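You operate a simulated robot arm through the tools that you are given. There is no shell and no other tool. Be economical: measure what you need, move in short steps, check, and stop when the job is done.

You are at the controls of a simulated two-armed robot. One attempt, no reset.

Task
Build up the separator bowl, then close the hood and clamp it.
Fine: the discs go in the bowl, the cone on top of it, and the steel cap is screwed tight on the cone.

Only the result counts: the job must be done as asked and must still hold three seconds after the hand-in. Knocking over, shifting, dropping, spilling or breaking anything else fails it. Lids that push on must go on centred and level and be pressed home; caps that screw on are set level and turned clockwise until they are tight.

Robot
Two 7-joint arms with two-finger parallel grippers on one trunk, on a base that drives. Base frame: it is fixed to the floor where the robot stands at the start and does not move with it; the origin is under the middle of the robot, x ahead of it, y to its left, z up; the surface under the hand at the start is at about z = 0.8. Lengths are in m, angles in rad, forces in N, time in s.
The left shoulder is at the start at [0.055, 0.129, 1.153], the right one opposite. With the tool pointing down near the work surface each hand reaches from about 0.1 to 0.64 m from the robot's upright axis, wherever it stands, measured 20 degrees to its own side. Places, roughly: hood [1, 1, 1.1]; hood clamp [0.3, 0.9, 0.8]; inside of the steel bowl [0.6, 1, 0.8]; separator [0.6, 0.9, 0.6]; separator main switch [0.3, -0.4, 1]; top of the steel bowl [0.6, 1, 0.9]. Payload 1.57 kg a hand.
The TCP of each hand is the grasp point between the finger pads, 0.03 m short of the fingertips. In the tool frame z runs along the fingers and y along their closing line. Largest opening 0.08 m; finger width 0.017, thickness 0.012; the body of the gripper, 0.04 by 0.082 m, starts 0.08 m behind the TCP.
Orientation is that of the tool frame in the base frame, as a unit quaternion [w, x, y, z]. With the fingers straight down and closing along the base's y, the tool's x points along the base's -x, its y along +y and its z along -z.

Tools
- The arms move only by the tool apply_moves. It takes "left_plan", "right_plan" or both (then of equal length, played together; a hand with none holds still); each is a list of rows, each a list of 7 numbers: the shift along the base's x, y, z in m, then the turn, a rotation vector about the base's x, y, z in rad, then the closure, from 0 (fully open) to 1 (shut). In form: [[dx, dy, dz, ax, ay, az, jaw], ...]. A call has 1 to 20 rows; each row shifts and turns the commanded pose from where the row before left it. Each row takes 0.2 s and may step no farther than 0.05 m and 0.15 rad from the row before; otherwise, or with a gripper value out of range, the whole call is refused. A pose out of reach is approached as far as the arm can. The call stops where the force on the tool passes 40 N (or 10 N more than at its start, if that is more) or the arm is blocked; 0.2 s more then pass. The fingers move at their own pace (about 0.153 m/s each) and stop on an object; they squeeze with about 21 N. The grip force told is the motor's: it shows also when the fingers shut on nothing. Time passes only in rows, and 0.2 s behind the last, so rows that do not move let the fingers close. It gives the time, the measured TCP pose, the force on the tool (base axes), the opening and the grip force at its end, in the units of the frame above (readings bear some noise), with the torque about the TCP (base axes, N m) and any sound that the robot's microphone picked up, and new pictures: "show" is both (left out), scene, wrist or none (wrist: the cameras of the hands that moved).
- Cameras (640 x 400 px; columns grow to the right, rows downward): "scene" is now at [0.116, -0.0062, 1.3744]; the picture's right is [-0.00, -1.00, -0.00], its down [-0.63, 0.01, -0.78] and it looks along [0.78, 0.00, -0.63] (base axes); focal length 214 px, centre (320, 200). "left" rides on the left gripper at [0.072, 0.007, -0.122] in its tool frame; the picture's right is [-0.09, 1.00, 0.00], its down [-0.84, -0.08, -0.54] and it looks along [-0.54, -0.05, 0.84] (tool axes); focal length 238 px, centre (320, 200). "right" rides on the right gripper at [0.072, -0.007, -0.122] in its tool frame; the picture's right is [0.09, 1.00, 0.00], its down [-0.84, 0.08, -0.54] and it looks along [-0.54, 0.05, 0.84] (tool axes); focal length 238 px, centre (320, 200). There is no depth. A picture from a camera that has moved, and an enlarged one, comes with that camera's place and axes in the base frame and with its lens.
- raise_lower(by): slides the trunk up (or, below 0, down) by that many m; the arms and the scene camera ride with it, the base frame stays. It gives what a move gives, with no picture.
- steer(legs): drives the robot by 1 to 6 legs, each [ahead, left, turn to the left] in m, m and rad, along the robot's own axes; the way and the turn of a leg run together, so that a leg with both is an arc; at most 1.5 m and 3.142 rad a leg. The arms and the cameras ride along, it lands a little off, and it stops where it bumps. It gives what a move gives, and a new picture of the scene camera.
- aim_head(pan, tilt): turns the head with the scene camera to pan (to the left, within 1.501 rad either way) and tilt (down, from -0.506 to 1.204), counted from straight ahead of the robot. It gives what a move gives, and a new picture of the scene camera.
- close_up(camera, box): a new picture of the part [left, top, right, bottom] of that camera's present view, enlarged. No time passes.
- job_done(): hands the job in; it is judged then, once.

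Go step by step. Nothing tells you exact positions but the pictures and the camera data: compare them with the known pose of the tool, close in by small moves and look again before you grip or let go. The budget is 120 turns and 260 pictures, counting those below and the enlarged ones. Unless the task says otherwise, let go and move clear before handing in.

The tools are called after "Request:" by a JSON object that holds its "method" and its "body". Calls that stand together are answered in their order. apply_moves: Moves the arms, as the interface text tells. Its arguments: {"type":"object","properties":{"left_plan":{"type":"array"},"right_plan":{"type":"array"},"show":{"type":"string","enum":["both","scene","wrist","none"]}},"required":[]} The other tools are called the same way: raise_lower (by) slides the trunk up or down; steer (legs) drives the base; aim_head (pan, tilt) turns the head that bears the scene camera; close_up (camera, box) takes an enlarged picture of a part of a camera's view; job_done () hands the job in.

At the start:

```text
time: 0.0
left_eef_pos: [0.3513, 0.3908, 1.1122]
left_orientation: [0.006, 0.0, 1.0, 0.003]
left_ft_force: [0.2, 1.1, -0.1]
left_wrist_torque: [0.01, 0.02, 0.0]
left_finger_gap: 0.0799
left_grip_force: 0.1
right_eef_pos: [0.4334, 0.0083, 1.2056]
right_orientation: [0.006, 0.001, 1.0, 0.002]
right_ft_force: [0.2, -0.1, 0.3]
right_wrist_torque: [0.02, 0.0, -0.02]
right_finger_gap: 0.0801
right_grip_force: 0.1
trunk travel left (down, up): [-0.725, 0.215]
robot x, y, heading: [0.0016, 0.0006, -0.004]
head pan, tilt: [-0.003, 0.693]
```

scene: 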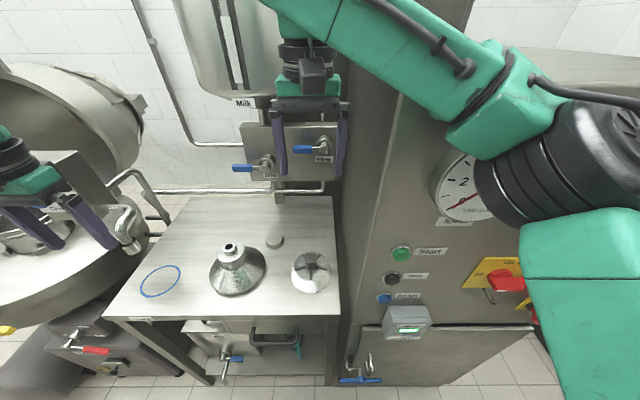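
right: 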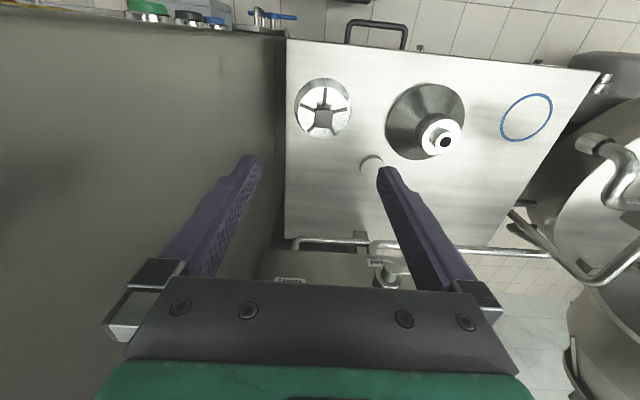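
left: 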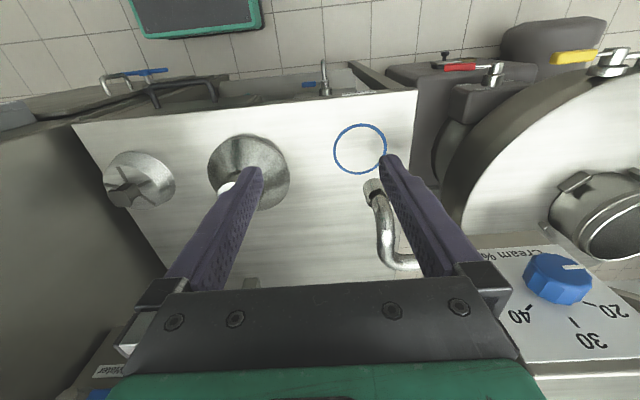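

I see a table with a cone-shaped part, a slotted steel piece and a small stub, with the separator off to the left. I'll look closer at the table and pan to the separator.

Request:
{"method": "close_up", "body": {"camera": "scene", "box": [120, 210, 360, 360]}}

Request:
{"method": "close_up", "body": {"camera": "right", "box": [280, 40, 600, 240]}}

Request:
{"method": "aim_head", "body": {"pan": 0.9, "tilt": 0.6}}

```text
2.67 times, centred on (240, 285) of scene
camera zoom: at [0.116, -0.0062, 1.3744], right [0.0, -1.0, 0.0], down [-0.63, 0.01, -0.78], along [0.78, 0.0, -0.63], focal length 572 px, centre (533, -27)
```

zoom: 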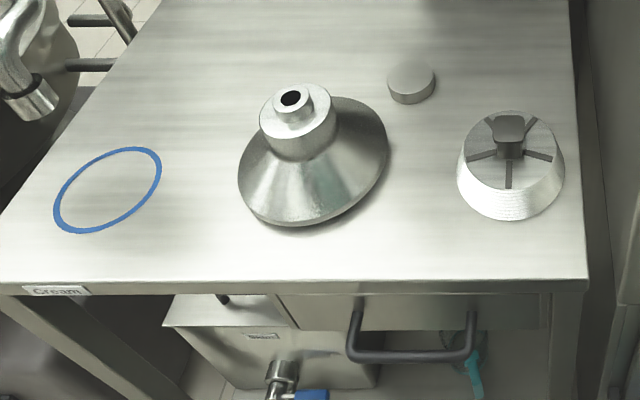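

```text
2.00 times, centred on (440, 140) of right
camera zoom: at [0.3596, 0.0015, 1.3251], right [-0.09, 1.0, 0.0], down [0.83, 0.07, 0.55], along [0.55, 0.05, -0.83], focal length 477 px, centre (80, 320)
```

zoom: 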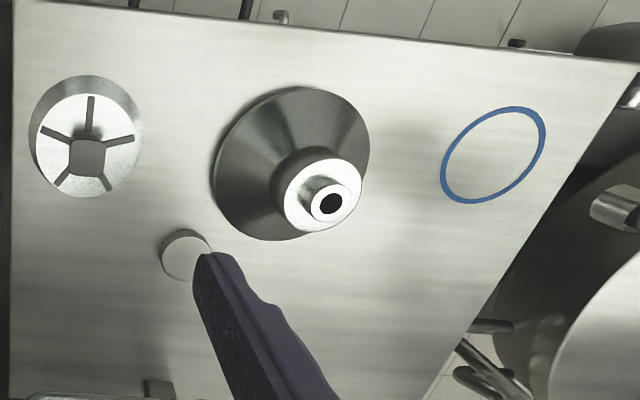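

```text
time: 1.2
left_eef_pos: [0.3521, 0.3929, 1.1132]
left_orientation: [0.007, 0.0, 1.0, 0.002]
left_ft_force: [-0.7, 0.2, 0.1]
left_wrist_torque: [0.02, 0.05, -0.02]
left_finger_gap: 0.0801
left_grip_force: 0.2
right_eef_pos: [0.4337, 0.0101, 1.2075]
right_orientation: [0.007, 0.001, 1.0, 0.003]
right_ft_force: [0.4, -0.6, -0.5]
right_wrist_torque: [0.03, -0.01, 0.01]
right_finger_gap: 0.0799
right_grip_force: 0.1
trunk travel left (down, up): [-0.725, 0.215]
robot x, y, heading: [-0.0025, 0.0002, -0.001]
head pan, tilt: [0.901, 0.6]
camera scene: at [0.0866, 0.0643, 1.3824], right [0.78, -0.62, 0.01], down [-0.34, -0.44, -0.83], along [0.52, 0.65, -0.56], focal length 214 px, centre (320, 200)
```

scene: 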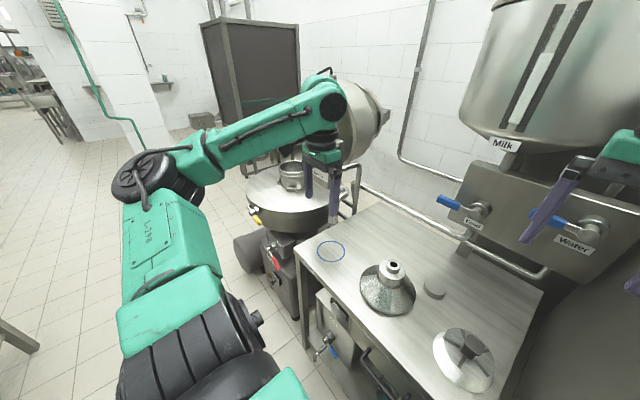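

The table has the cone, a finned disc stack and a small round cap. I'll zoom in on the separator and on the rest of the table.

Request:
{"method": "close_up", "body": {"camera": "scene", "box": [220, 60, 420, 300]}}

Request:
{"method": "close_up", "body": {"camera": "scene", "box": [300, 220, 540, 400]}}

Request:
{"method": "close_up", "body": {"camera": "left", "box": [360, 0, 640, 200]}}

```text
1.67 times, centred on (320, 180) of scene
camera zoom: at [0.0866, 0.0643, 1.3824], right [0.78, -0.62, 0.01], down [-0.34, -0.44, -0.83], along [0.52, 0.65, -0.56], focal length 358 px, centre (320, 233)
```

zoom: 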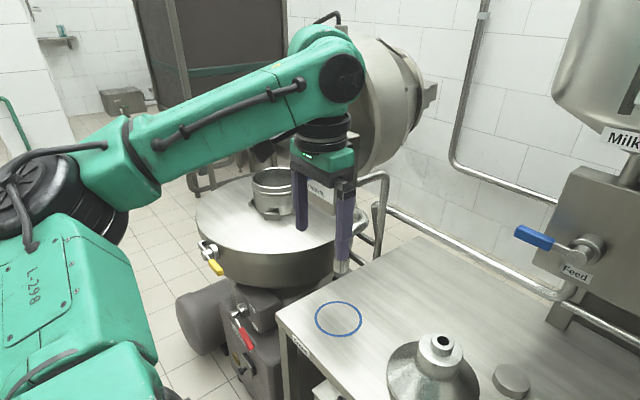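

```text
2.22 times, centred on (420, 310) of scene
camera zoom: at [0.0866, 0.0643, 1.3824], right [0.78, -0.62, 0.01], down [-0.34, -0.44, -0.83], along [0.52, 0.65, -0.56], focal length 477 px, centre (98, -44)
```

zoom: 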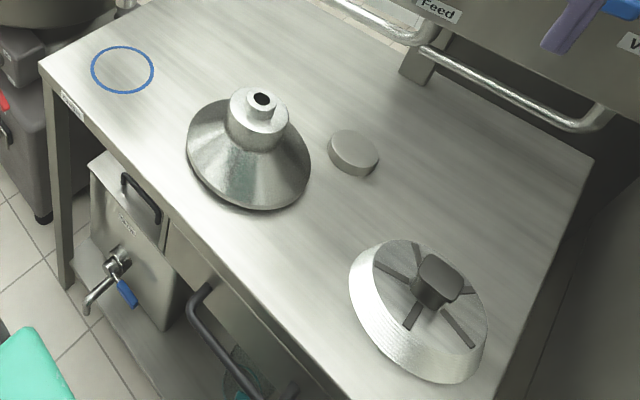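

```text
2.00 times, centred on (500, 100) of left
camera zoom: at [0.2782, 0.399, 1.2333], right [0.09, 1.0, 0.01], down [0.83, -0.08, 0.55], along [0.55, -0.05, -0.83], focal length 477 px, centre (-40, 400)
```

zoom: 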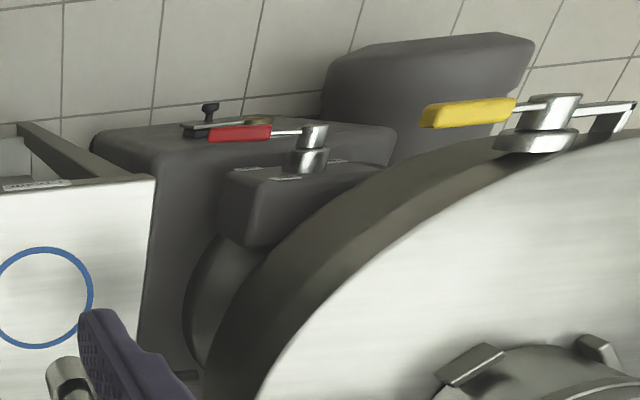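

I'll pull the left hand back and up, clear of the spout, then drive left for a better look at the separator.

Request:
{"method": "apply_moves", "body": {"left_plan": [[-0.04, 0, 0.03, 0, 0, 0, 0], [-0.04, 0, 0.03, 0, 0, 0, 0], [-0.04, 0, 0.03, 0, 0, 0, 0]], "show": "none"}}

Request:
{"method": "steer", "body": {"legs": [[-0.05, 0.45, 0]]}}

Request:
{"method": "aim_head", "body": {"pan": 0.4, "tilt": 0.7}}

```text
time: 2.0
left_eef_pos: [0.2314, 0.3941, 1.2022]
left_orientation: [0.007, -0.001, 1.0, 0.002]
left_ft_force: [-0.1, 0.4, 1.2]
left_wrist_torque: [0.01, 0.0, 0.03]
left_finger_gap: 0.08
left_grip_force: 0.0
right_eef_pos: [0.4337, 0.0086, 1.2064]
right_orientation: [0.008, 0.001, 1.0, 0.002]
right_ft_force: [0.4, -0.5, 0.1]
right_wrist_torque: [-0.03, -0.02, 0.02]
right_finger_gap: 0.0802
right_grip_force: 0.1
trunk travel left (down, up): [-0.725, 0.215]
robot x, y, heading: [-0.0004, 0.0012, -0.001]
head pan, tilt: [0.901, 0.6]
```

```text
time: 4.8
left_eef_pos: [0.1962, 0.8506, 1.1989]
left_orientation: [0.001, 0.001, 1.0, 0.002]
left_ft_force: [0.1, -0.2, 0.4]
left_wrist_torque: [0.01, -0.01, 0.01]
left_finger_gap: 0.0804
left_grip_force: 0.0
right_eef_pos: [0.4002, 0.4659, 1.1991]
right_orientation: [0.0, 0.002, 1.0, 0.0]
right_ft_force: [-1.1, -0.1, -0.1]
right_wrist_torque: [0.0, 0.01, -0.02]
right_finger_gap: 0.0801
right_grip_force: 0.0
trunk travel left (down, up): [-0.725, 0.215]
robot x, y, heading: [-0.046, 0.4544, -0.002]
head pan, tilt: [0.901, 0.6]
camera scene: at [0.0543, 0.5218, 1.3807], right [0.78, -0.62, 0.0], down [-0.35, -0.44, -0.83], along [0.51, 0.65, -0.56], focal length 214 px, centre (320, 200)
```

scene: 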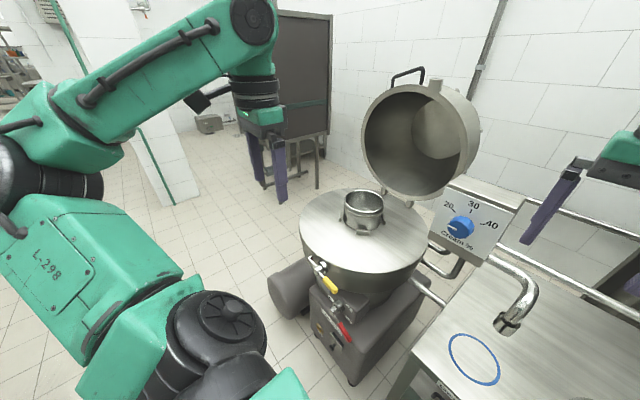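

```text
time: 5.7
left_eef_pos: [0.1983, 0.8514, 1.196]
left_orientation: [0.0, 0.001, 1.0, 0.0]
left_ft_force: [-0.1, 0.4, -0.4]
left_wrist_torque: [-0.01, 0.02, -0.02]
left_finger_gap: 0.08
left_grip_force: 0.0
right_eef_pos: [0.3989, 0.4661, 1.1988]
right_orientation: [0.001, 0.002, 1.0, 0.0]
right_ft_force: [0.4, 0.5, -0.2]
right_wrist_torque: [-0.01, -0.02, 0.0]
right_finger_gap: 0.08
right_grip_force: 0.1
trunk travel left (down, up): [-0.725, 0.215]
robot x, y, heading: [-0.0529, 0.4534, -0.004]
head pan, tilt: [0.4, 0.7]
camera scene: at [0.0774, 0.4868, 1.372], right [0.39, -0.92, 0.0], down [-0.59, -0.25, -0.77], along [0.71, 0.3, -0.64], focal length 214 px, centre (320, 200)
```

scene: 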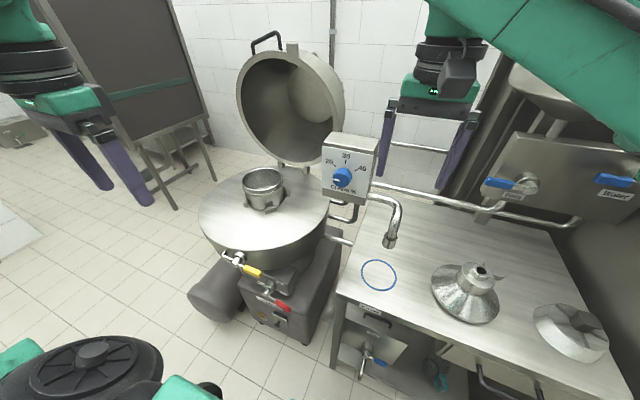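

Request:
{"method": "close_up", "body": {"camera": "scene", "box": [170, 140, 350, 260]}}

Request:
{"method": "close_up", "body": {"camera": "scene", "box": [200, 230, 340, 350]}}

Request:
{"method": "close_up", "body": {"camera": "right", "box": [0, 0, 640, 400]}}

Request:
{"method": "close_up", "body": {"camera": "left", "box": [0, 0, 640, 400]}}

```text
3.33 times, centred on (260, 200) of scene
camera zoom: at [0.0774, 0.4868, 1.372], right [0.39, -0.92, 0.0], down [-0.59, -0.25, -0.77], along [0.71, 0.3, -0.64], focal length 715 px, centre (520, 200)
```

zoom: 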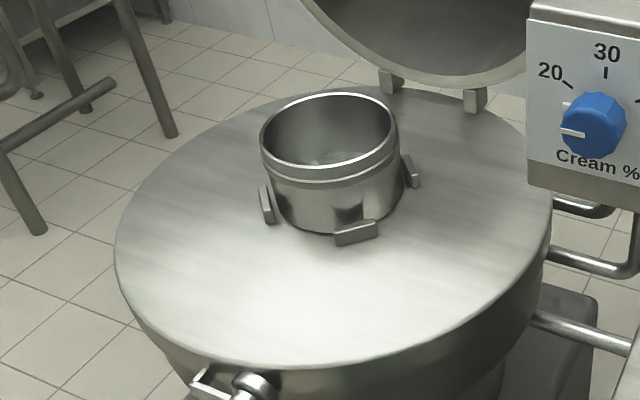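

```text
3.33 times, centred on (270, 290) of scene
camera zoom: at [0.0774, 0.4868, 1.372], right [0.39, -0.92, 0.0], down [-0.59, -0.25, -0.77], along [0.71, 0.3, -0.64], focal length 715 px, centre (487, -100)
```

zoom: 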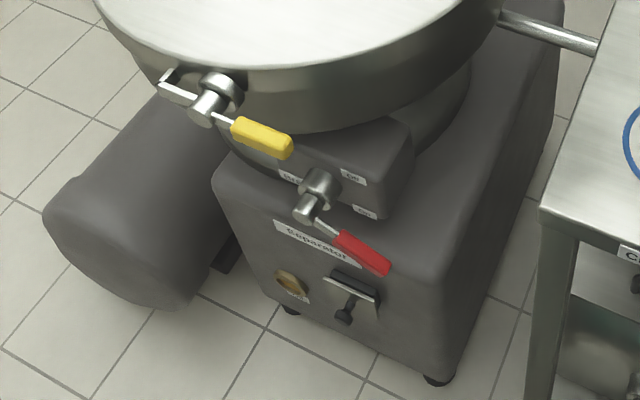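

```text
1.00 times, centred on (320, 200) of right (not enlarged: the box is as wide or as high as the picture)
camera zoom: at [0.3272, 0.4601, 1.3197], right [-0.09, 1.0, 0.0], down [0.84, 0.07, 0.54], along [0.54, 0.05, -0.84], focal length 238 px, centre (320, 200)
```

zoom: 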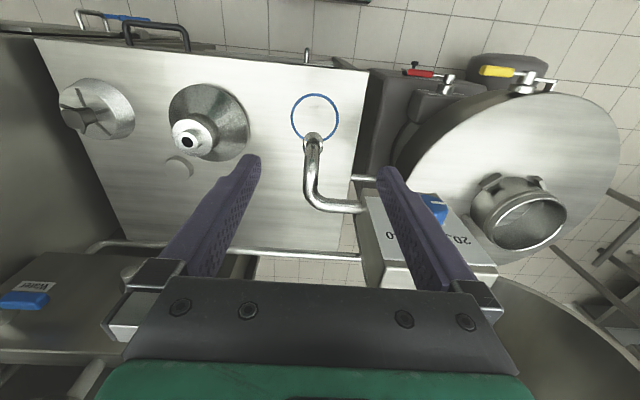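

```text
1.00 times, centred on (320, 200) of left (not enlarged: the box is as wide or as high as the picture)
camera zoom: at [0.1253, 0.8589, 1.3188], right [0.09, 1.0, 0.0], down [0.84, -0.08, 0.54], along [0.54, -0.05, -0.84], focal length 238 px, centre (320, 200)
```

zoom: 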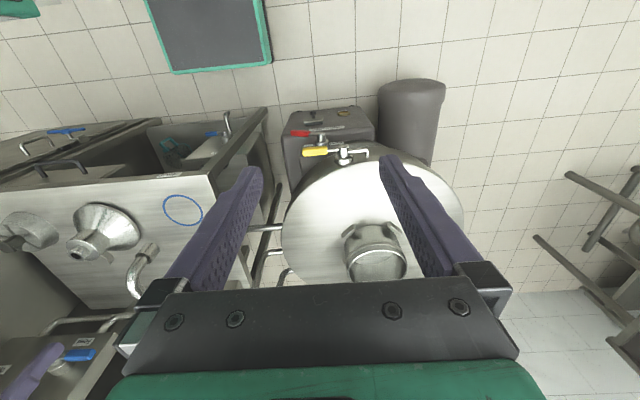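

Request:
{"method": "close_up", "body": {"camera": "scene", "box": [240, 255, 300, 310]}}

Request:
{"method": "close_up", "body": {"camera": "scene", "box": [235, 160, 295, 220]}}

Request:
{"method": "close_up", "body": {"camera": "left", "box": [270, 90, 410, 180]}}

Request:
{"method": "close_up", "body": {"camera": "scene", "box": [410, 230, 610, 370]}}

```text
7.27 times, centred on (270, 282) of scene
camera zoom: at [0.0774, 0.4868, 1.372], right [0.39, -0.92, 0.0], down [-0.59, -0.25, -0.77], along [0.71, 0.3, -0.64], focal length 1560 px, centre (684, -400)
```

zoom: 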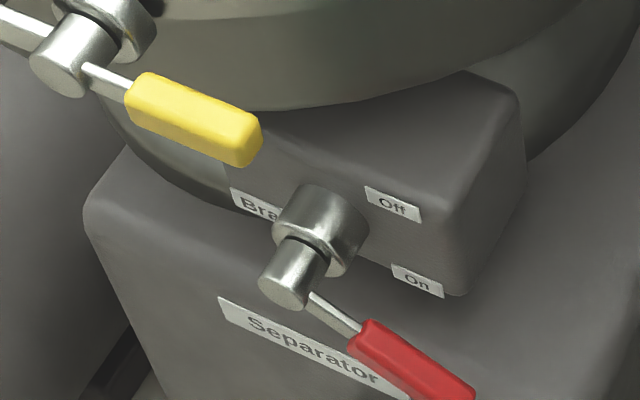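

```text
6.67 times, centred on (265, 190) of scene
camera zoom: at [0.0774, 0.4868, 1.372], right [0.39, -0.92, 0.0], down [-0.59, -0.25, -0.77], along [0.71, 0.3, -0.64], focal length 1430 px, centre (687, 267)
```

zoom: 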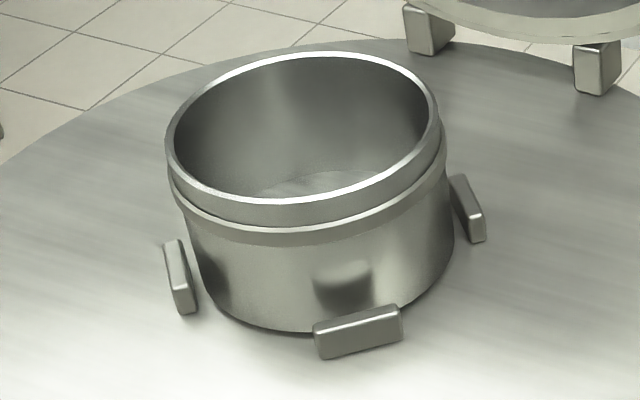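

```text
4.44 times, centred on (340, 135) of left
camera zoom: at [0.1253, 0.8589, 1.3188], right [0.09, 1.0, 0.0], down [0.84, -0.08, 0.54], along [0.54, -0.05, -0.84], focal length 1059 px, centre (231, 489)
```

zoom: 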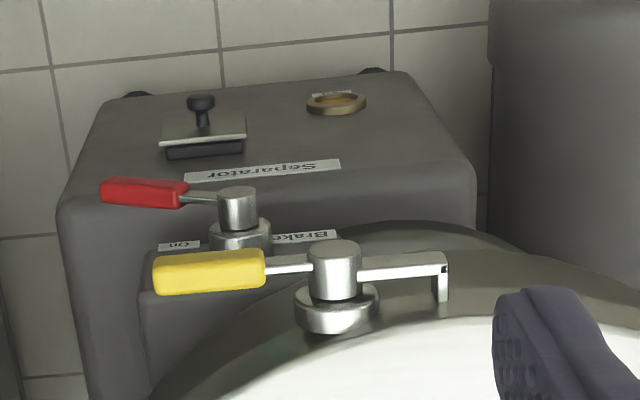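

```text
2.86 times, centred on (510, 300) of scene
camera zoom: at [0.0774, 0.4868, 1.372], right [0.39, -0.92, 0.0], down [-0.59, -0.25, -0.77], along [0.71, 0.3, -0.64], focal length 613 px, centre (-223, -86)
```

zoom: 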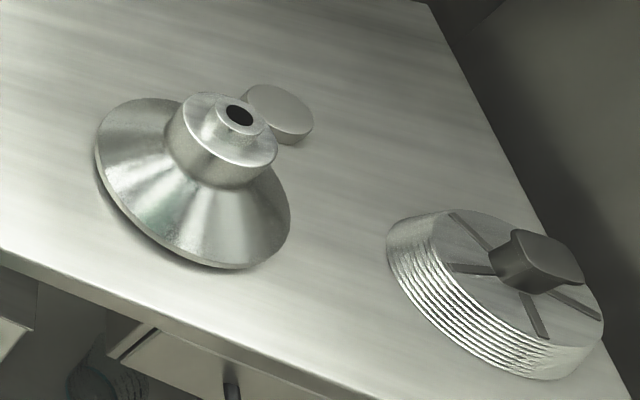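

Request:
{"method": "close_up", "body": {"camera": "left", "box": [0, 90, 280, 290]}}

Request:
{"method": "aim_head", "body": {"pan": -0.6, "tilt": 0.9}}

Request:
{"method": "close_up", "body": {"camera": "scene", "box": [160, 180, 420, 400]}}

```text
2.00 times, centred on (140, 190) of left
camera zoom: at [0.1253, 0.8589, 1.3188], right [0.09, 1.0, 0.0], down [0.84, -0.08, 0.54], along [0.54, -0.05, -0.84], focal length 477 px, centre (680, 220)
```

zoom: 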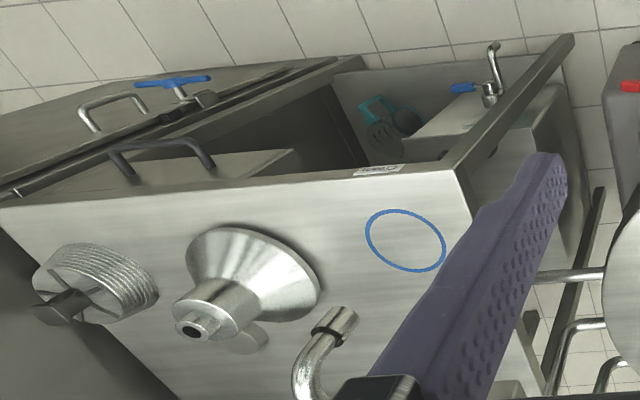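

```text
time: 7.0
left_eef_pos: [0.1978, 0.8517, 1.1978]
left_orientation: [0.0, 0.002, 1.0, 0.001]
left_ft_force: [0.1, 0.0, 0.0]
left_wrist_torque: [0.03, -0.02, 0.03]
left_finger_gap: 0.08
left_grip_force: 0.0
right_eef_pos: [0.3999, 0.4652, 1.1993]
right_orientation: [0.0, 0.003, 1.0, 0.0]
right_ft_force: [0.0, 1.0, 0.7]
right_wrist_torque: [0.03, 0.0, 0.01]
right_finger_gap: 0.08
right_grip_force: 0.2
trunk travel left (down, up): [-0.725, 0.215]
robot x, y, heading: [-0.0505, 0.4557, -0.004]
head pan, tilt: [-0.6, 0.901]
camera scene: at [0.0614, 0.4111, 1.3558], right [-0.57, -0.82, 0.0], down [-0.65, 0.44, -0.62], along [0.51, -0.35, -0.78], focal length 214 px, centre (320, 200)
```

scene: 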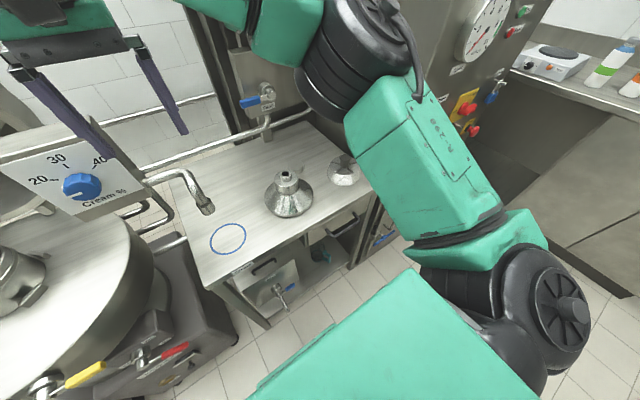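

```text
1.82 times, centred on (290, 290) of scene
camera zoom: at [0.0614, 0.4111, 1.3558], right [-0.57, -0.82, 0.0], down [-0.65, 0.44, -0.62], along [0.51, -0.35, -0.78], focal length 390 px, centre (374, 36)
```

zoom: 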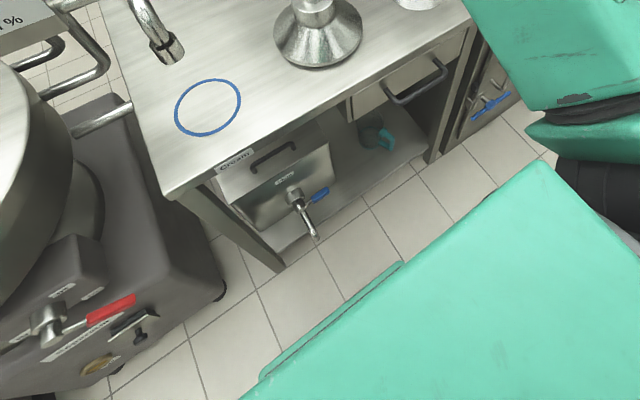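

The separator has its brake on, the hood is open, and the bowl is empty at about (0.63, 0.96). I'll tuck the right hand back and drive over to pick up the disc stack with the left hand.

Request:
{"method": "apply_moves", "body": {"right_plan": [[-0.04, -0.03, 0.01, 0, 0, 0, 0], [-0.04, -0.04, 0.01, 0, 0, 0, 0], [-0.04, -0.04, 0.01, 0, 0, 0, 0], [-0.04, -0.04, 0.01, 0, 0, 0, 0], [-0.04, -0.04, 0.0, 0, 0, 0, 0]], "show": "none"}}

Request:
{"method": "steer", "body": {"legs": [[0.05, -0.5, 0]]}}

Request:
{"method": "aim_head", "body": {"pan": 0.0, "tilt": 0.9}}

```text
refused: row 1 steps farther than a row can; nothing moved
```

```text
time: 9.8
left_eef_pos: [0.2312, 0.3659, 1.2]
left_orientation: [0.006, -0.003, 1.0, 0.001]
left_ft_force: [0.3, 0.2, 0.1]
left_wrist_torque: [-0.03, 0.03, 0.0]
left_finger_gap: 0.0796
left_grip_force: 0.1
right_eef_pos: [0.4336, -0.0173, 1.2089]
right_orientation: [0.011, -0.004, 1.0, 0.002]
right_ft_force: [0.4, 0.1, 0.4]
right_wrist_torque: [0.0, 0.0, 0.02]
right_finger_gap: 0.0801
right_grip_force: 0.0
trunk travel left (down, up): [-0.725, 0.215]
robot x, y, heading: [-0.0033, -0.0353, 0.004]
head pan, tilt: [-0.6, 0.901]
stopped in leg 1: the robot was blocked; the commanded pose is now the measured one
camera scene: at [0.0969, -0.0765, 1.3568], right [-0.56, -0.83, -0.01], down [-0.64, 0.44, -0.63], along [0.52, -0.35, -0.78], focal length 214 px, centre (320, 200)
```

scene: 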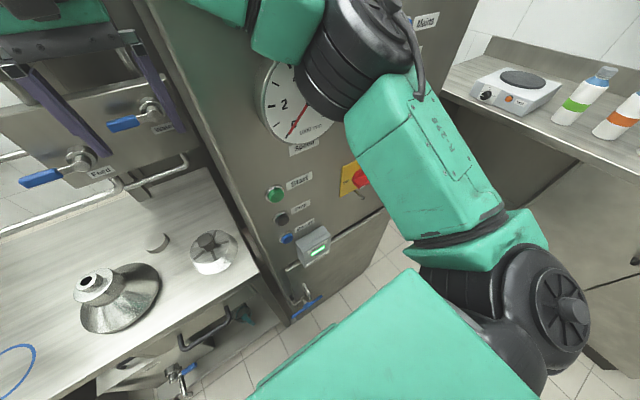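

```text
time: 10.8
left_eef_pos: [0.2302, 0.366, 1.2009]
left_orientation: [0.006, -0.003, 1.0, 0.001]
left_ft_force: [0.4, -0.4, -0.4]
left_wrist_torque: [0.02, 0.0, -0.02]
left_finger_gap: 0.08
left_grip_force: 0.0
right_eef_pos: [0.4362, -0.0171, 1.2068]
right_orientation: [0.01, -0.003, 1.0, 0.001]
right_ft_force: [-0.1, -0.6, -0.1]
right_wrist_torque: [0.01, -0.02, 0.01]
right_finger_gap: 0.0803
right_grip_force: 0.1
trunk travel left (down, up): [-0.725, 0.215]
robot x, y, heading: [-0.0004, -0.033, 0.007]
head pan, tilt: [0.0, 0.901]
camera scene: at [0.1091, -0.0336, 1.3574], right [0.01, -1.0, 0.0], down [-0.78, 0.0, -0.63], along [0.63, 0.0, -0.78], focal length 214 px, centre (320, 200)
```

scene: 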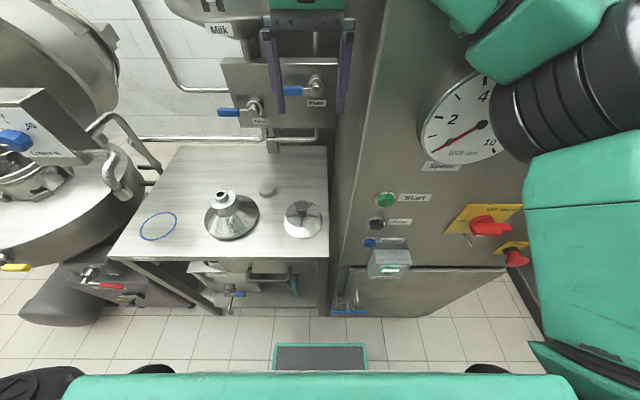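

It bumped lightly, probably the right arm against the cabinet. I'll back off to the left, then retract the right arm backwards.

Request:
{"method": "steer", "body": {"legs": [[-0.05, 0.06, 0]]}}

Request:
{"method": "apply_moves", "body": {"right_plan": [[-0.04, 0, 0, 0, 0, 0, 0], [-0.04, 0, 0, 0, 0, 0, 0], [-0.04, 0, 0, 0, 0, 0, 0], [-0.04, 0, 0, 0, 0, 0, 0], [-0.02, -0.03, 0, 0, 0, 0, 0], [0, -0.04, 0, 0, 0, 0, 0], [0, -0.04, 0, 0, 0, 0, 0]], "left_plan": [[0.01, -0.04, 0, 0, 0, 0, 0], [0.01, -0.04, 0, 0, 0, 0, 0], [0.01, -0.04, 0, 0, 0, 0, 0], [0.01, -0.04, 0, 0, 0, 0, 0], [0.03, -0.03, 0, 0, 0, 0, 0], [0.04, -0.02, 0, 0, 0, 0, 0], [0.04, -0.02, 0, 0, 0, 0, 0]], "show": "both"}}

```text
time: 11.9
left_eef_pos: [0.1971, 0.4231, 1.1981]
left_orientation: [-0.002, -0.004, 1.0, 0.001]
left_ft_force: [0.0, -0.4, -0.9]
left_wrist_torque: [-0.01, 0.03, 0.01]
left_finger_gap: 0.0799
left_grip_force: 0.0
right_eef_pos: [0.4003, 0.0406, 1.1987]
right_orientation: [0.002, -0.004, 1.0, 0.003]
right_ft_force: [0.5, -0.1, -1.1]
right_wrist_torque: [0.03, 0.07, 0.02]
right_finger_gap: 0.08
right_grip_force: 0.1
trunk travel left (down, up): [-0.725, 0.215]
robot x, y, heading: [-0.0519, 0.029, 0.009]
head pan, tilt: [0.0, 0.901]
camera scene: at [0.0774, 0.0235, 1.3553], right [0.01, -1.0, 0.0], down [-0.79, 0.0, -0.62], along [0.62, 0.01, -0.79], focal length 214 px, centre (320, 200)
```

scene: 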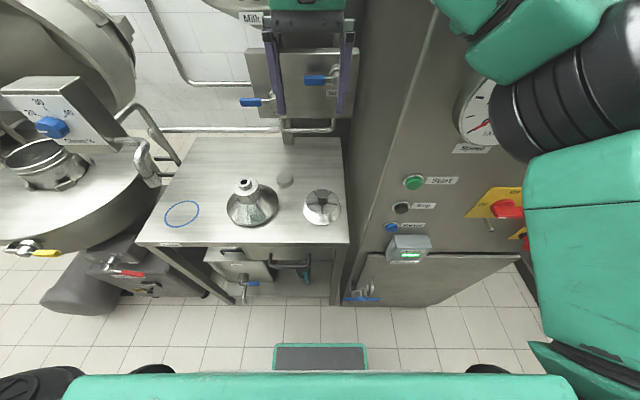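

```text
time: 13.5
left_eef_pos: [0.345, 0.192, 1.1979]
left_orientation: [-0.001, -0.004, 1.0, 0.003]
left_ft_force: [0.0, -0.3, -0.3]
left_wrist_torque: [0.03, 0.04, 0.0]
left_finger_gap: 0.0801
left_grip_force: 0.1
right_eef_pos: [0.2176, -0.0723, 1.2018]
right_orientation: [0.002, -0.004, 1.0, 0.002]
right_ft_force: [0.4, 0.1, 0.6]
right_wrist_torque: [0.03, 0.03, -0.04]
right_finger_gap: 0.0801
right_grip_force: 0.1
trunk travel left (down, up): [-0.725, 0.215]
robot x, y, heading: [-0.052, 0.0256, 0.008]
head pan, tilt: [0.0, 0.901]
camera scene: at [0.0738, 0.0228, 1.3557], right [0.01, -1.0, 0.0], down [-0.78, 0.0, -0.62], along [0.62, 0.01, -0.78], focal length 214 px, centre (320, 200)
camera right: at [0.1455, -0.0796, 1.3212], right [-0.1, 1.0, 0.01], down [0.83, 0.08, 0.55], along [0.54, 0.06, -0.84], focal length 238 px, centre (320, 200)
camera left: at [0.2722, 0.1976, 1.3202], right [0.09, 1.0, 0.0], down [0.84, -0.07, 0.54], along [0.54, -0.04, -0.84], focal length 238 px, centre (320, 200)
```

scene: 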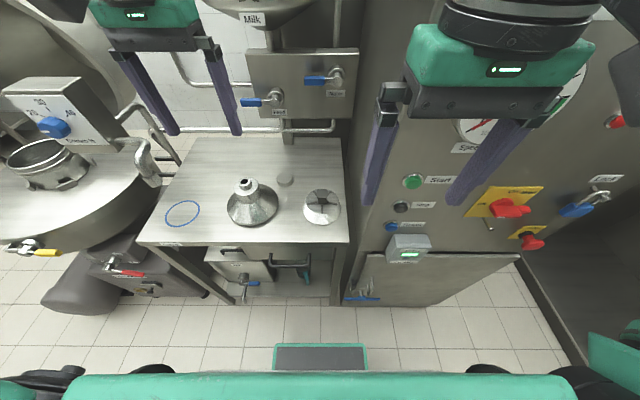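
right: 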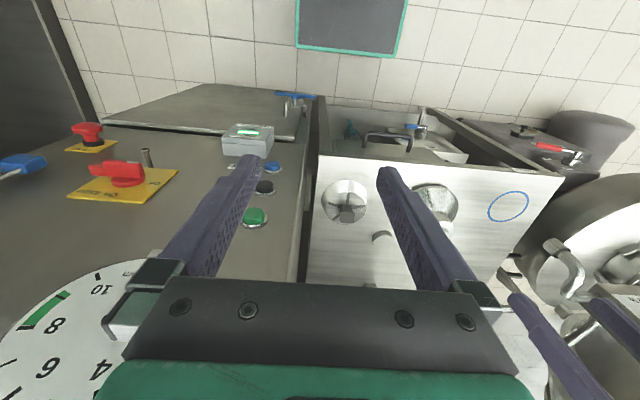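
left: 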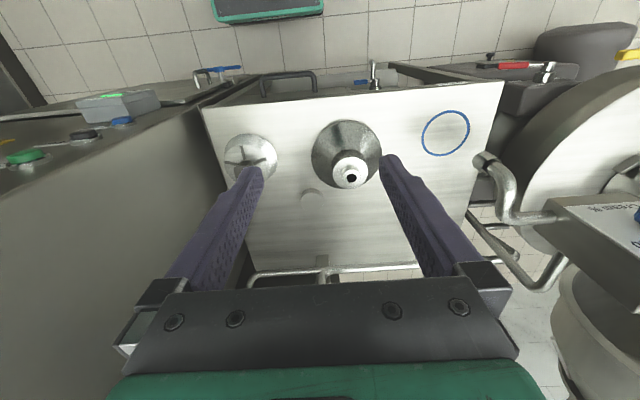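

Request:
{"method": "close_up", "body": {"camera": "scene", "box": [210, 160, 360, 250]}}

Request:
{"method": "close_up", "body": {"camera": "left", "box": [200, 100, 400, 220]}}

Request:
{"method": "close_up", "body": {"camera": "right", "box": [300, 160, 460, 260]}}

```text
4.27 times, centred on (285, 205) of scene
camera zoom: at [0.0738, 0.0228, 1.3557], right [0.01, -1.0, 0.0], down [-0.78, 0.0, -0.62], along [0.62, 0.01, -0.78], focal length 915 px, centre (469, 179)
```

zoom: 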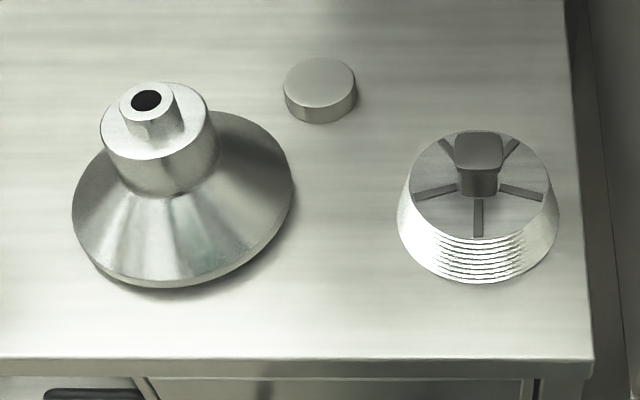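

```text
3.20 times, centred on (300, 160) of left
camera zoom: at [0.2722, 0.1976, 1.3202], right [0.09, 1.0, 0.0], down [0.84, -0.07, 0.54], along [0.54, -0.04, -0.84], focal length 763 px, centre (384, 328)
```

zoom: 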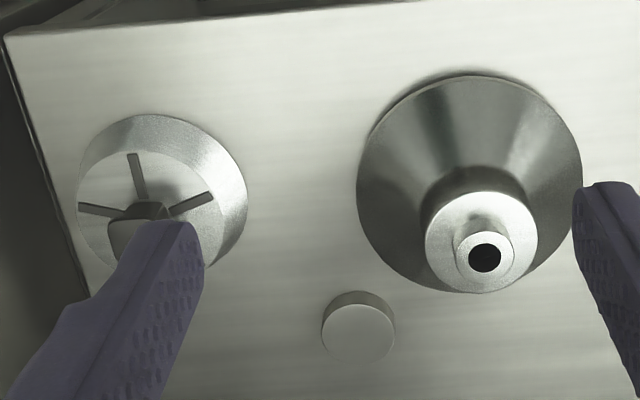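

```text
4.00 times, centred on (380, 210) of right
camera zoom: at [0.1455, -0.0796, 1.3212], right [-0.1, 1.0, 0.01], down [0.83, 0.08, 0.55], along [0.54, 0.06, -0.84], focal length 953 px, centre (80, 160)
```

zoom: 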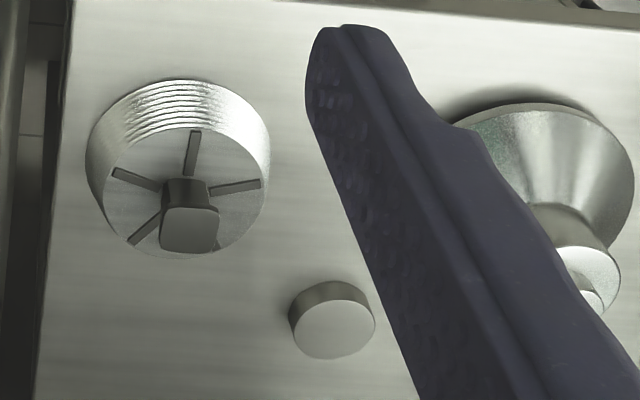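

The stack's knob is at about (0.483, 0.022), top at z≈0.87. I'll drive forward slightly and bring the left hand over it.

Request:
{"method": "steer", "body": {"legs": [[0.06, 0.0, -0.008]]}}

Request:
{"method": "apply_moves", "body": {"left_plan": [[0.03, -0.035, 0, 0, 0, 0, 0], [0.03, -0.035, 0, 0, 0, 0, 0], [0.02, -0.04, -0.01, 0, 0, 0, 0], [0, -0.04, -0.02, 0, 0, 0, 0], [0, -0.02, -0.04, 0, 0, 0, 0], [0, 0, -0.05, 0, 0, 0, 0], [0, 0, -0.05, 0, 0, 0, 0]]}}

```text
time: 14.4
left_eef_pos: [0.3989, 0.1923, 1.2017]
left_orientation: [0.002, 0.001, 1.0, 0.001]
left_ft_force: [-0.9, 0.2, 0.2]
left_wrist_torque: [0.04, -0.02, -0.02]
left_finger_gap: 0.0799
left_grip_force: 0.1
right_eef_pos: [0.2721, -0.0706, 1.2034]
right_orientation: [0.007, 0.001, 1.0, 0.002]
right_ft_force: [-0.4, 0.0, 0.3]
right_wrist_torque: [-0.01, -0.05, 0.0]
right_finger_gap: 0.0801
right_grip_force: 0.1
trunk travel left (down, up): [-0.725, 0.215]
robot x, y, heading: [0.0073, 0.026, 0.002]
head pan, tilt: [0.0, 0.901]
camera scene: at [0.1258, 0.026, 1.3565], right [0.0, -1.0, 0.0], down [-0.78, 0.0, -0.62], along [0.62, 0.0, -0.78], focal length 214 px, centre (320, 200)
```

scene: 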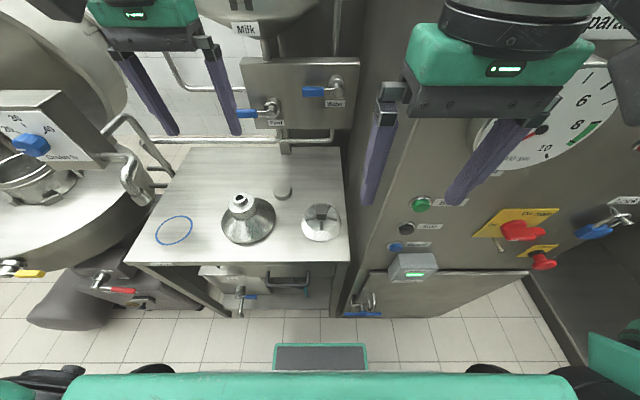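

```text
time: 16.0
left_eef_pos: [0.4422, 0.1062, 1.0291]
left_orientation: [0.0, 0.001, 1.0, 0.0]
left_ft_force: [1.2, -0.1, -0.7]
left_wrist_torque: [0.01, 0.03, 0.01]
left_finger_gap: 0.0801
left_grip_force: 0.0
left hand out of reach, approached as far as the arm can: row 2, 3, 4
right_eef_pos: [0.2773, -0.0708, 1.2014]
right_orientation: [0.004, 0.001, 1.0, 0.002]
right_ft_force: [0.4, 0.3, -0.2]
right_wrist_torque: [0.01, -0.01, -0.01]
right_finger_gap: 0.0801
right_grip_force: 0.1
trunk travel left (down, up): [-0.725, 0.215]
robot x, y, heading: [0.0057, 0.0277, -0.001]
head pan, tilt: [0.0, 0.901]
camera scene: at [0.1328, 0.0257, 1.3558], right [0.0, -1.0, 0.0], down [-0.78, 0.0, -0.62], along [0.62, 0.0, -0.78], focal length 214 px, centre (320, 200)
camera left: at [0.37, 0.1131, 1.1511], right [0.09, 1.0, 0.0], down [0.84, -0.08, 0.54], along [0.54, -0.05, -0.84], focal length 238 px, centre (320, 200)
```

scene: 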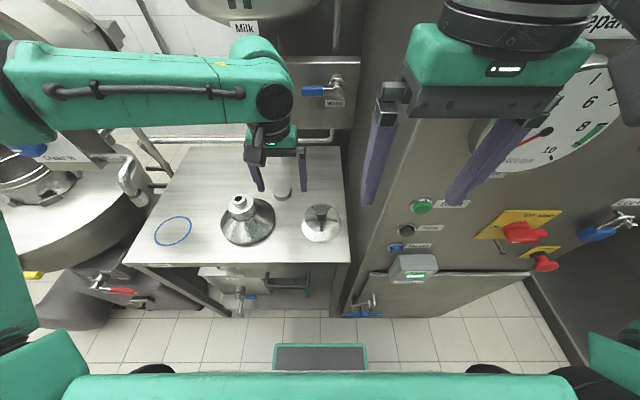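
left: 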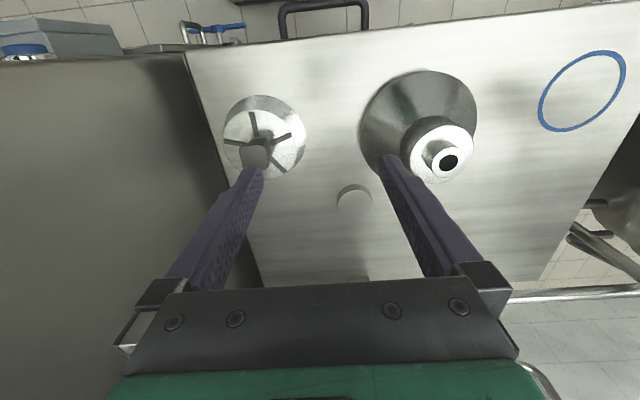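

Request:
{"method": "steer", "body": {"legs": [[0.0, -0.075, 0.0]]}}

Request:
{"method": "apply_moves", "body": {"left_plan": [[0.02, 0, -0.02, 0, 0, 0, 0], [0.02, 0, -0.02, 0, 0, 0, 0]], "show": "both"}}

```text
time: 17.1
left_eef_pos: [0.4414, 0.033, 1.0313]
left_orientation: [-0.001, 0.001, 1.0, 0.0]
left_ft_force: [-0.8, 0.7, 0.0]
left_wrist_torque: [-0.04, 0.02, -0.02]
left_finger_gap: 0.0799
left_grip_force: 0.0
right_eef_pos: [0.2757, -0.1412, 1.2019]
right_orientation: [0.003, 0.0, 1.0, -0.001]
right_ft_force: [0.3, -0.6, -0.1]
right_wrist_torque: [-0.03, -0.04, -0.01]
right_finger_gap: 0.0799
right_grip_force: 0.2
trunk travel left (down, up): [-0.725, 0.215]
robot x, y, heading: [0.0068, -0.0503, 0.002]
head pan, tilt: [0.0, 0.901]
camera scene: at [0.132, -0.0459, 1.3558], right [0.0, -1.0, 0.0], down [-0.78, 0.0, -0.62], along [0.62, 0.0, -0.78], focal length 214 px, centre (320, 200)
```

scene: 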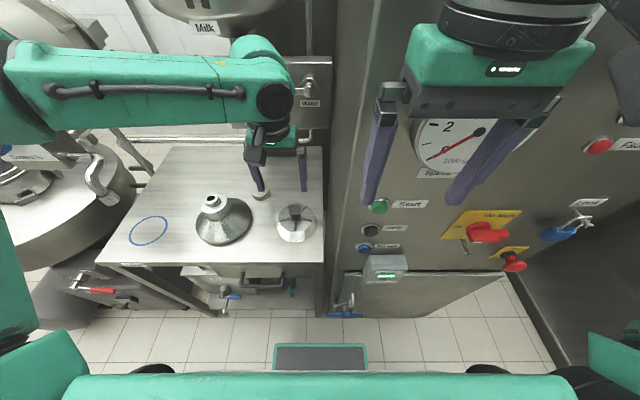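

```text
time: 17.7
left_eef_pos: [0.4784, 0.0379, 0.9914]
left_orientation: [0.0, 0.001, 1.0, 0.0]
left_ft_force: [0.0, 0.3, 0.6]
left_wrist_torque: [0.01, -0.01, -0.01]
left_finger_gap: 0.08
left_grip_force: 0.0
left hand out of reach, approached as far as the arm can: row 2
right_eef_pos: [0.2774, -0.1447, 1.2013]
right_orientation: [0.003, 0.001, 1.0, 0.001]
right_ft_force: [0.6, -1.2, -0.1]
right_wrist_torque: [0.02, -0.01, 0.01]
right_finger_gap: 0.08
right_grip_force: 0.1
trunk travel left (down, up): [-0.725, 0.215]
robot x, y, heading: [0.0067, -0.0519, -0.004]
head pan, tilt: [0.0, 0.901]
camera scene: at [0.133, -0.0482, 1.3557], right [0.0, -1.0, 0.0], down [-0.78, 0.0, -0.62], along [0.62, 0.0, -0.78], focal length 214 px, centre (320, 200)
camera left: at [0.4046, 0.0456, 1.1126], right [0.09, 1.0, 0.0], down [0.84, -0.08, 0.54], along [0.54, -0.05, -0.84], focal length 238 px, centre (320, 200)
```

scene: 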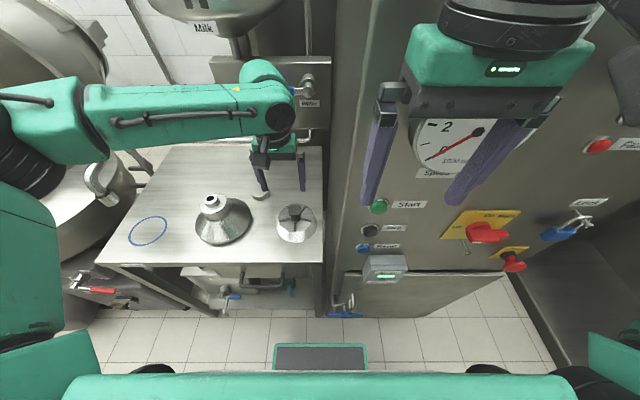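
left: 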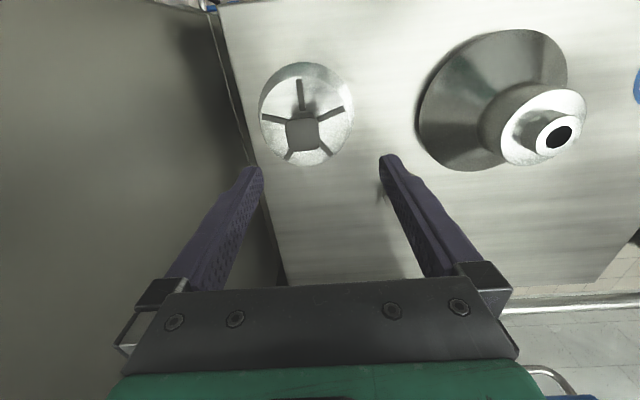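

Request:
{"method": "apply_moves", "body": {"left_plan": [[0, -0.007, -0.03, 0, 0, 0, 0], [0, -0.007, -0.04, 0, 0, 0, 0], [0, 0, 0, 0, 0, 0, 0]], "show": "both"}}

Request:
{"method": "close_up", "body": {"camera": "left", "box": [220, 60, 420, 260]}}

```text
time: 18.5
left_eef_pos: [0.4638, 0.0444, 0.9261]
left_orientation: [0.001, 0.001, 1.0, 0.0]
left_ft_force: [0.1, 0.2, -0.7]
left_wrist_torque: [-0.01, -0.01, 0.01]
left_finger_gap: 0.0801
left_grip_force: 0.0
left hand out of reach, approached as far as the arm can: row 1, 2
right_eef_pos: [0.2764, -0.1464, 1.2015]
right_orientation: [0.004, 0.001, 1.0, 0.002]
right_ft_force: [-0.3, -0.1, -0.4]
right_wrist_torque: [-0.02, 0.01, -0.01]
right_finger_gap: 0.0801
right_grip_force: 0.1
trunk travel left (down, up): [-0.725, 0.215]
robot x, y, heading: [0.0095, -0.0498, -0.001]
head pan, tilt: [0.0, 0.901]
camera scene: at [0.1314, -0.05, 1.3559], right [0.0, -1.0, 0.0], down [-0.78, 0.0, -0.62], along [0.62, 0.0, -0.78], focal length 214 px, centre (320, 200)
camera left: at [0.3905, 0.0509, 1.0481], right [0.09, 1.0, 0.0], down [0.84, -0.08, 0.54], along [0.54, -0.05, -0.84], focal length 238 px, centre (320, 200)
```

scene: 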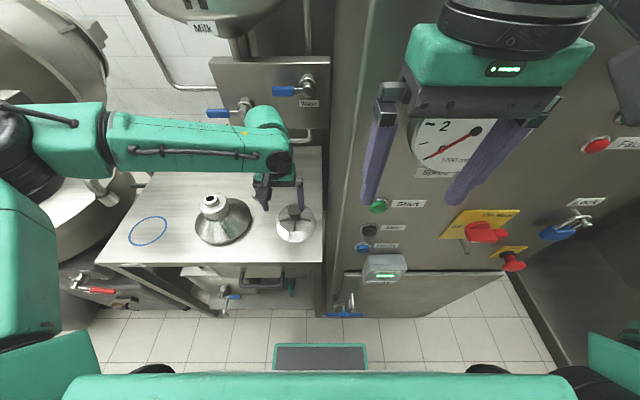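
left: 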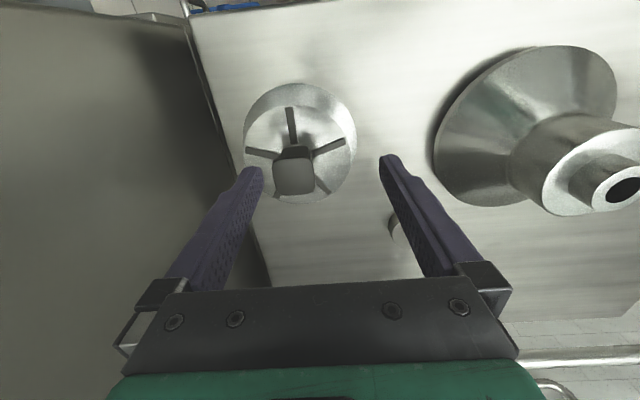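

```text
2.00 times, centred on (320, 160) of left
camera zoom: at [0.3905, 0.0509, 1.0481], right [0.09, 1.0, 0.0], down [0.84, -0.08, 0.54], along [0.54, -0.05, -0.84], focal length 477 px, centre (320, 280)
```

zoom: 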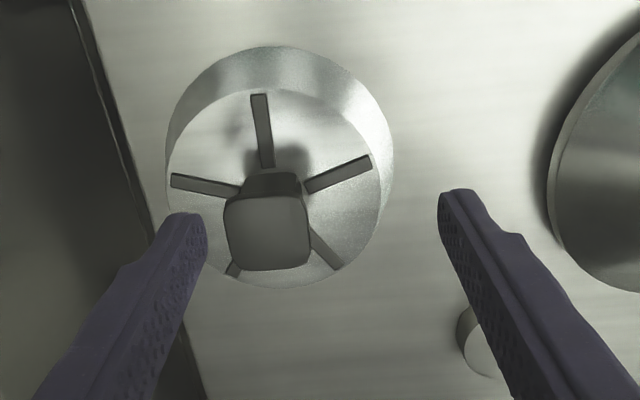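

The left arm is at its limit in this posture. I'll lift slightly, pull the right hand back, and shift the base right for better reach.

Request:
{"method": "apply_moves", "body": {"left_plan": [[0, 0.02, 0.03, 0, 0, 0, 0], [0, 0.04, 0.02, 0, 0, 0, 0], [0, 0.03, 0, 0, 0, 0, 0]], "right_plan": [[-0.03, 0, 0, 0, 0, 0, 0], [-0.03, 0, 0, 0, 0, 0, 0], [0, 0, 0, 0, 0, 0, 0]], "show": "none"}}

Request:
{"method": "steer", "body": {"legs": [[0.0, -0.09, 0.0]]}}

```text
time: 19.3
left_eef_pos: [0.4642, 0.1349, 0.9746]
left_orientation: [-0.001, 0.001, 1.0, 0.0]
left_ft_force: [-0.2, -0.9, -0.2]
left_wrist_torque: [-0.02, 0.02, -0.03]
left_finger_gap: 0.0799
left_grip_force: 0.1
right_eef_pos: [0.2172, -0.1448, 1.2028]
right_orientation: [0.002, 0.001, 1.0, 0.001]
right_ft_force: [-1.1, 0.0, -0.5]
right_wrist_torque: [-0.06, 0.0, -0.01]
right_finger_gap: 0.0798
right_grip_force: 0.0
trunk travel left (down, up): [-0.725, 0.215]
robot x, y, heading: [0.0086, -0.0505, -0.001]
head pan, tilt: [0.0, 0.901]
```

```text
time: 20.4
left_eef_pos: [0.4639, 0.043, 0.9764]
left_orientation: [0.0, -0.001, 1.0, -0.001]
left_ft_force: [-0.8, 0.2, 0.1]
left_wrist_torque: [-0.04, -0.03, 0.0]
left_finger_gap: 0.0799
left_grip_force: 0.1
right_eef_pos: [0.2166, -0.2339, 1.2018]
right_orientation: [0.004, 0.0, 1.0, -0.001]
right_ft_force: [0.5, 0.0, -0.3]
right_wrist_torque: [-0.04, 0.0, 0.02]
right_finger_gap: 0.0801
right_grip_force: 0.1
trunk travel left (down, up): [-0.725, 0.215]
robot x, y, heading: [0.0097, -0.1363, -0.001]
head pan, tilt: [0.0, 0.901]
camera scene: at [0.1318, -0.138, 1.3558], right [0.0, -1.0, 0.0], down [-0.78, 0.0, -0.62], along [0.62, 0.0, -0.78], focal length 214 px, centre (320, 200)
```

scene: 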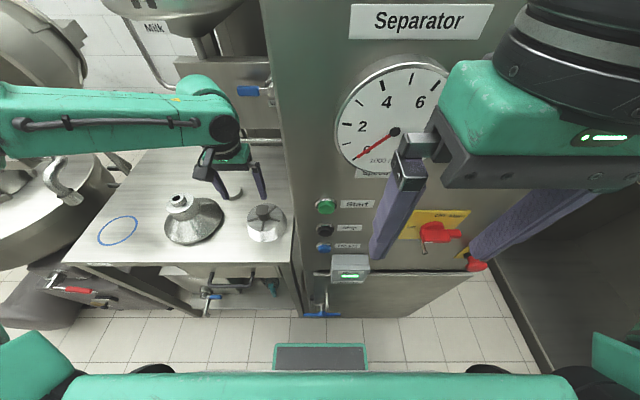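

Request:
{"method": "apply_moves", "body": {"left_plan": [[0.017, -0.022, -0.02, 0, 0, 0, 0], [0, 0, -0.04, 0, 0, 0, 0], [0, 0, 0, 0, 0, 0, 0]], "show": "both"}}

Request:
{"method": "close_up", "body": {"camera": "left", "box": [220, 60, 420, 260]}}

```text
time: 21.2
left_eef_pos: [0.48, 0.0191, 0.9162]
left_orientation: [0.001, 0.0, 1.0, 0.001]
left_ft_force: [0.7, 0.3, -0.4]
left_wrist_torque: [0.01, -0.01, 0.01]
left_finger_gap: 0.0804
left_grip_force: 0.0
right_eef_pos: [0.2155, -0.2372, 1.2036]
right_orientation: [0.003, 0.0, 1.0, 0.002]
right_ft_force: [-0.4, -1.0, 0.1]
right_wrist_torque: [0.02, 0.02, -0.03]
right_finger_gap: 0.0802
right_grip_force: 0.1
trunk travel left (down, up): [-0.725, 0.215]
robot x, y, heading: [0.0079, -0.1405, -0.001]
head pan, tilt: [0.0, 0.901]
camera scene: at [0.1309, -0.1408, 1.3559], right [0.0, -1.0, 0.0], down [-0.78, 0.0, -0.62], along [0.62, 0.0, -0.78], focal length 214 px, centre (320, 200)
camera left: at [0.4069, 0.0262, 1.0372], right [0.09, 1.0, 0.0], down [0.84, -0.08, 0.54], along [0.54, -0.05, -0.84], focal length 238 px, centre (320, 200)
```

scene: 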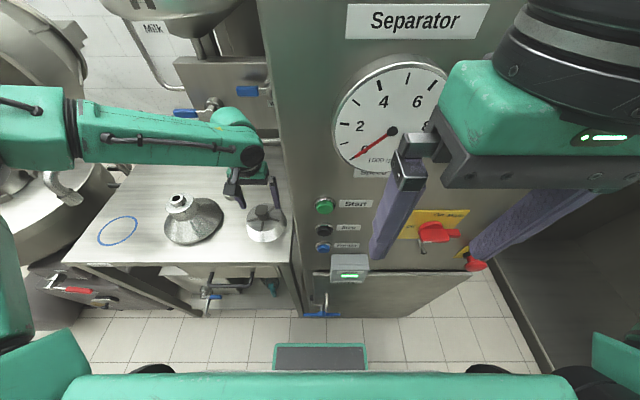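
left: 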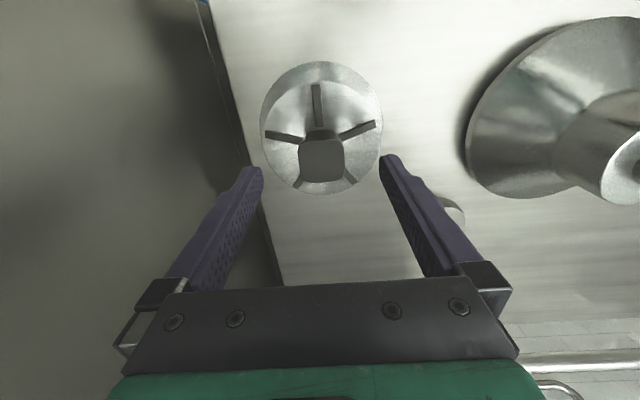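

```text
2.00 times, centred on (320, 160) of left
camera zoom: at [0.4069, 0.0262, 1.0372], right [0.09, 1.0, 0.0], down [0.84, -0.08, 0.54], along [0.54, -0.05, -0.84], focal length 477 px, centre (320, 280)
```

zoom: 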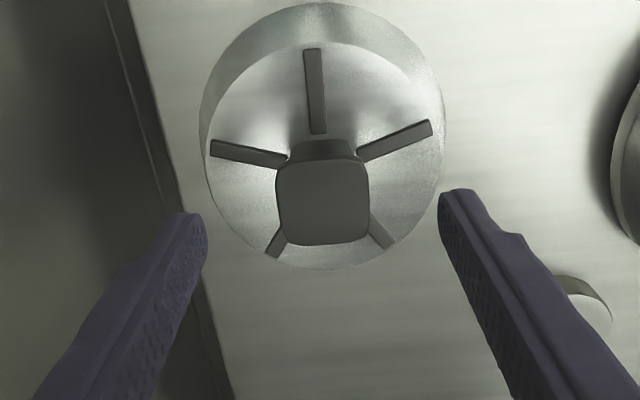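

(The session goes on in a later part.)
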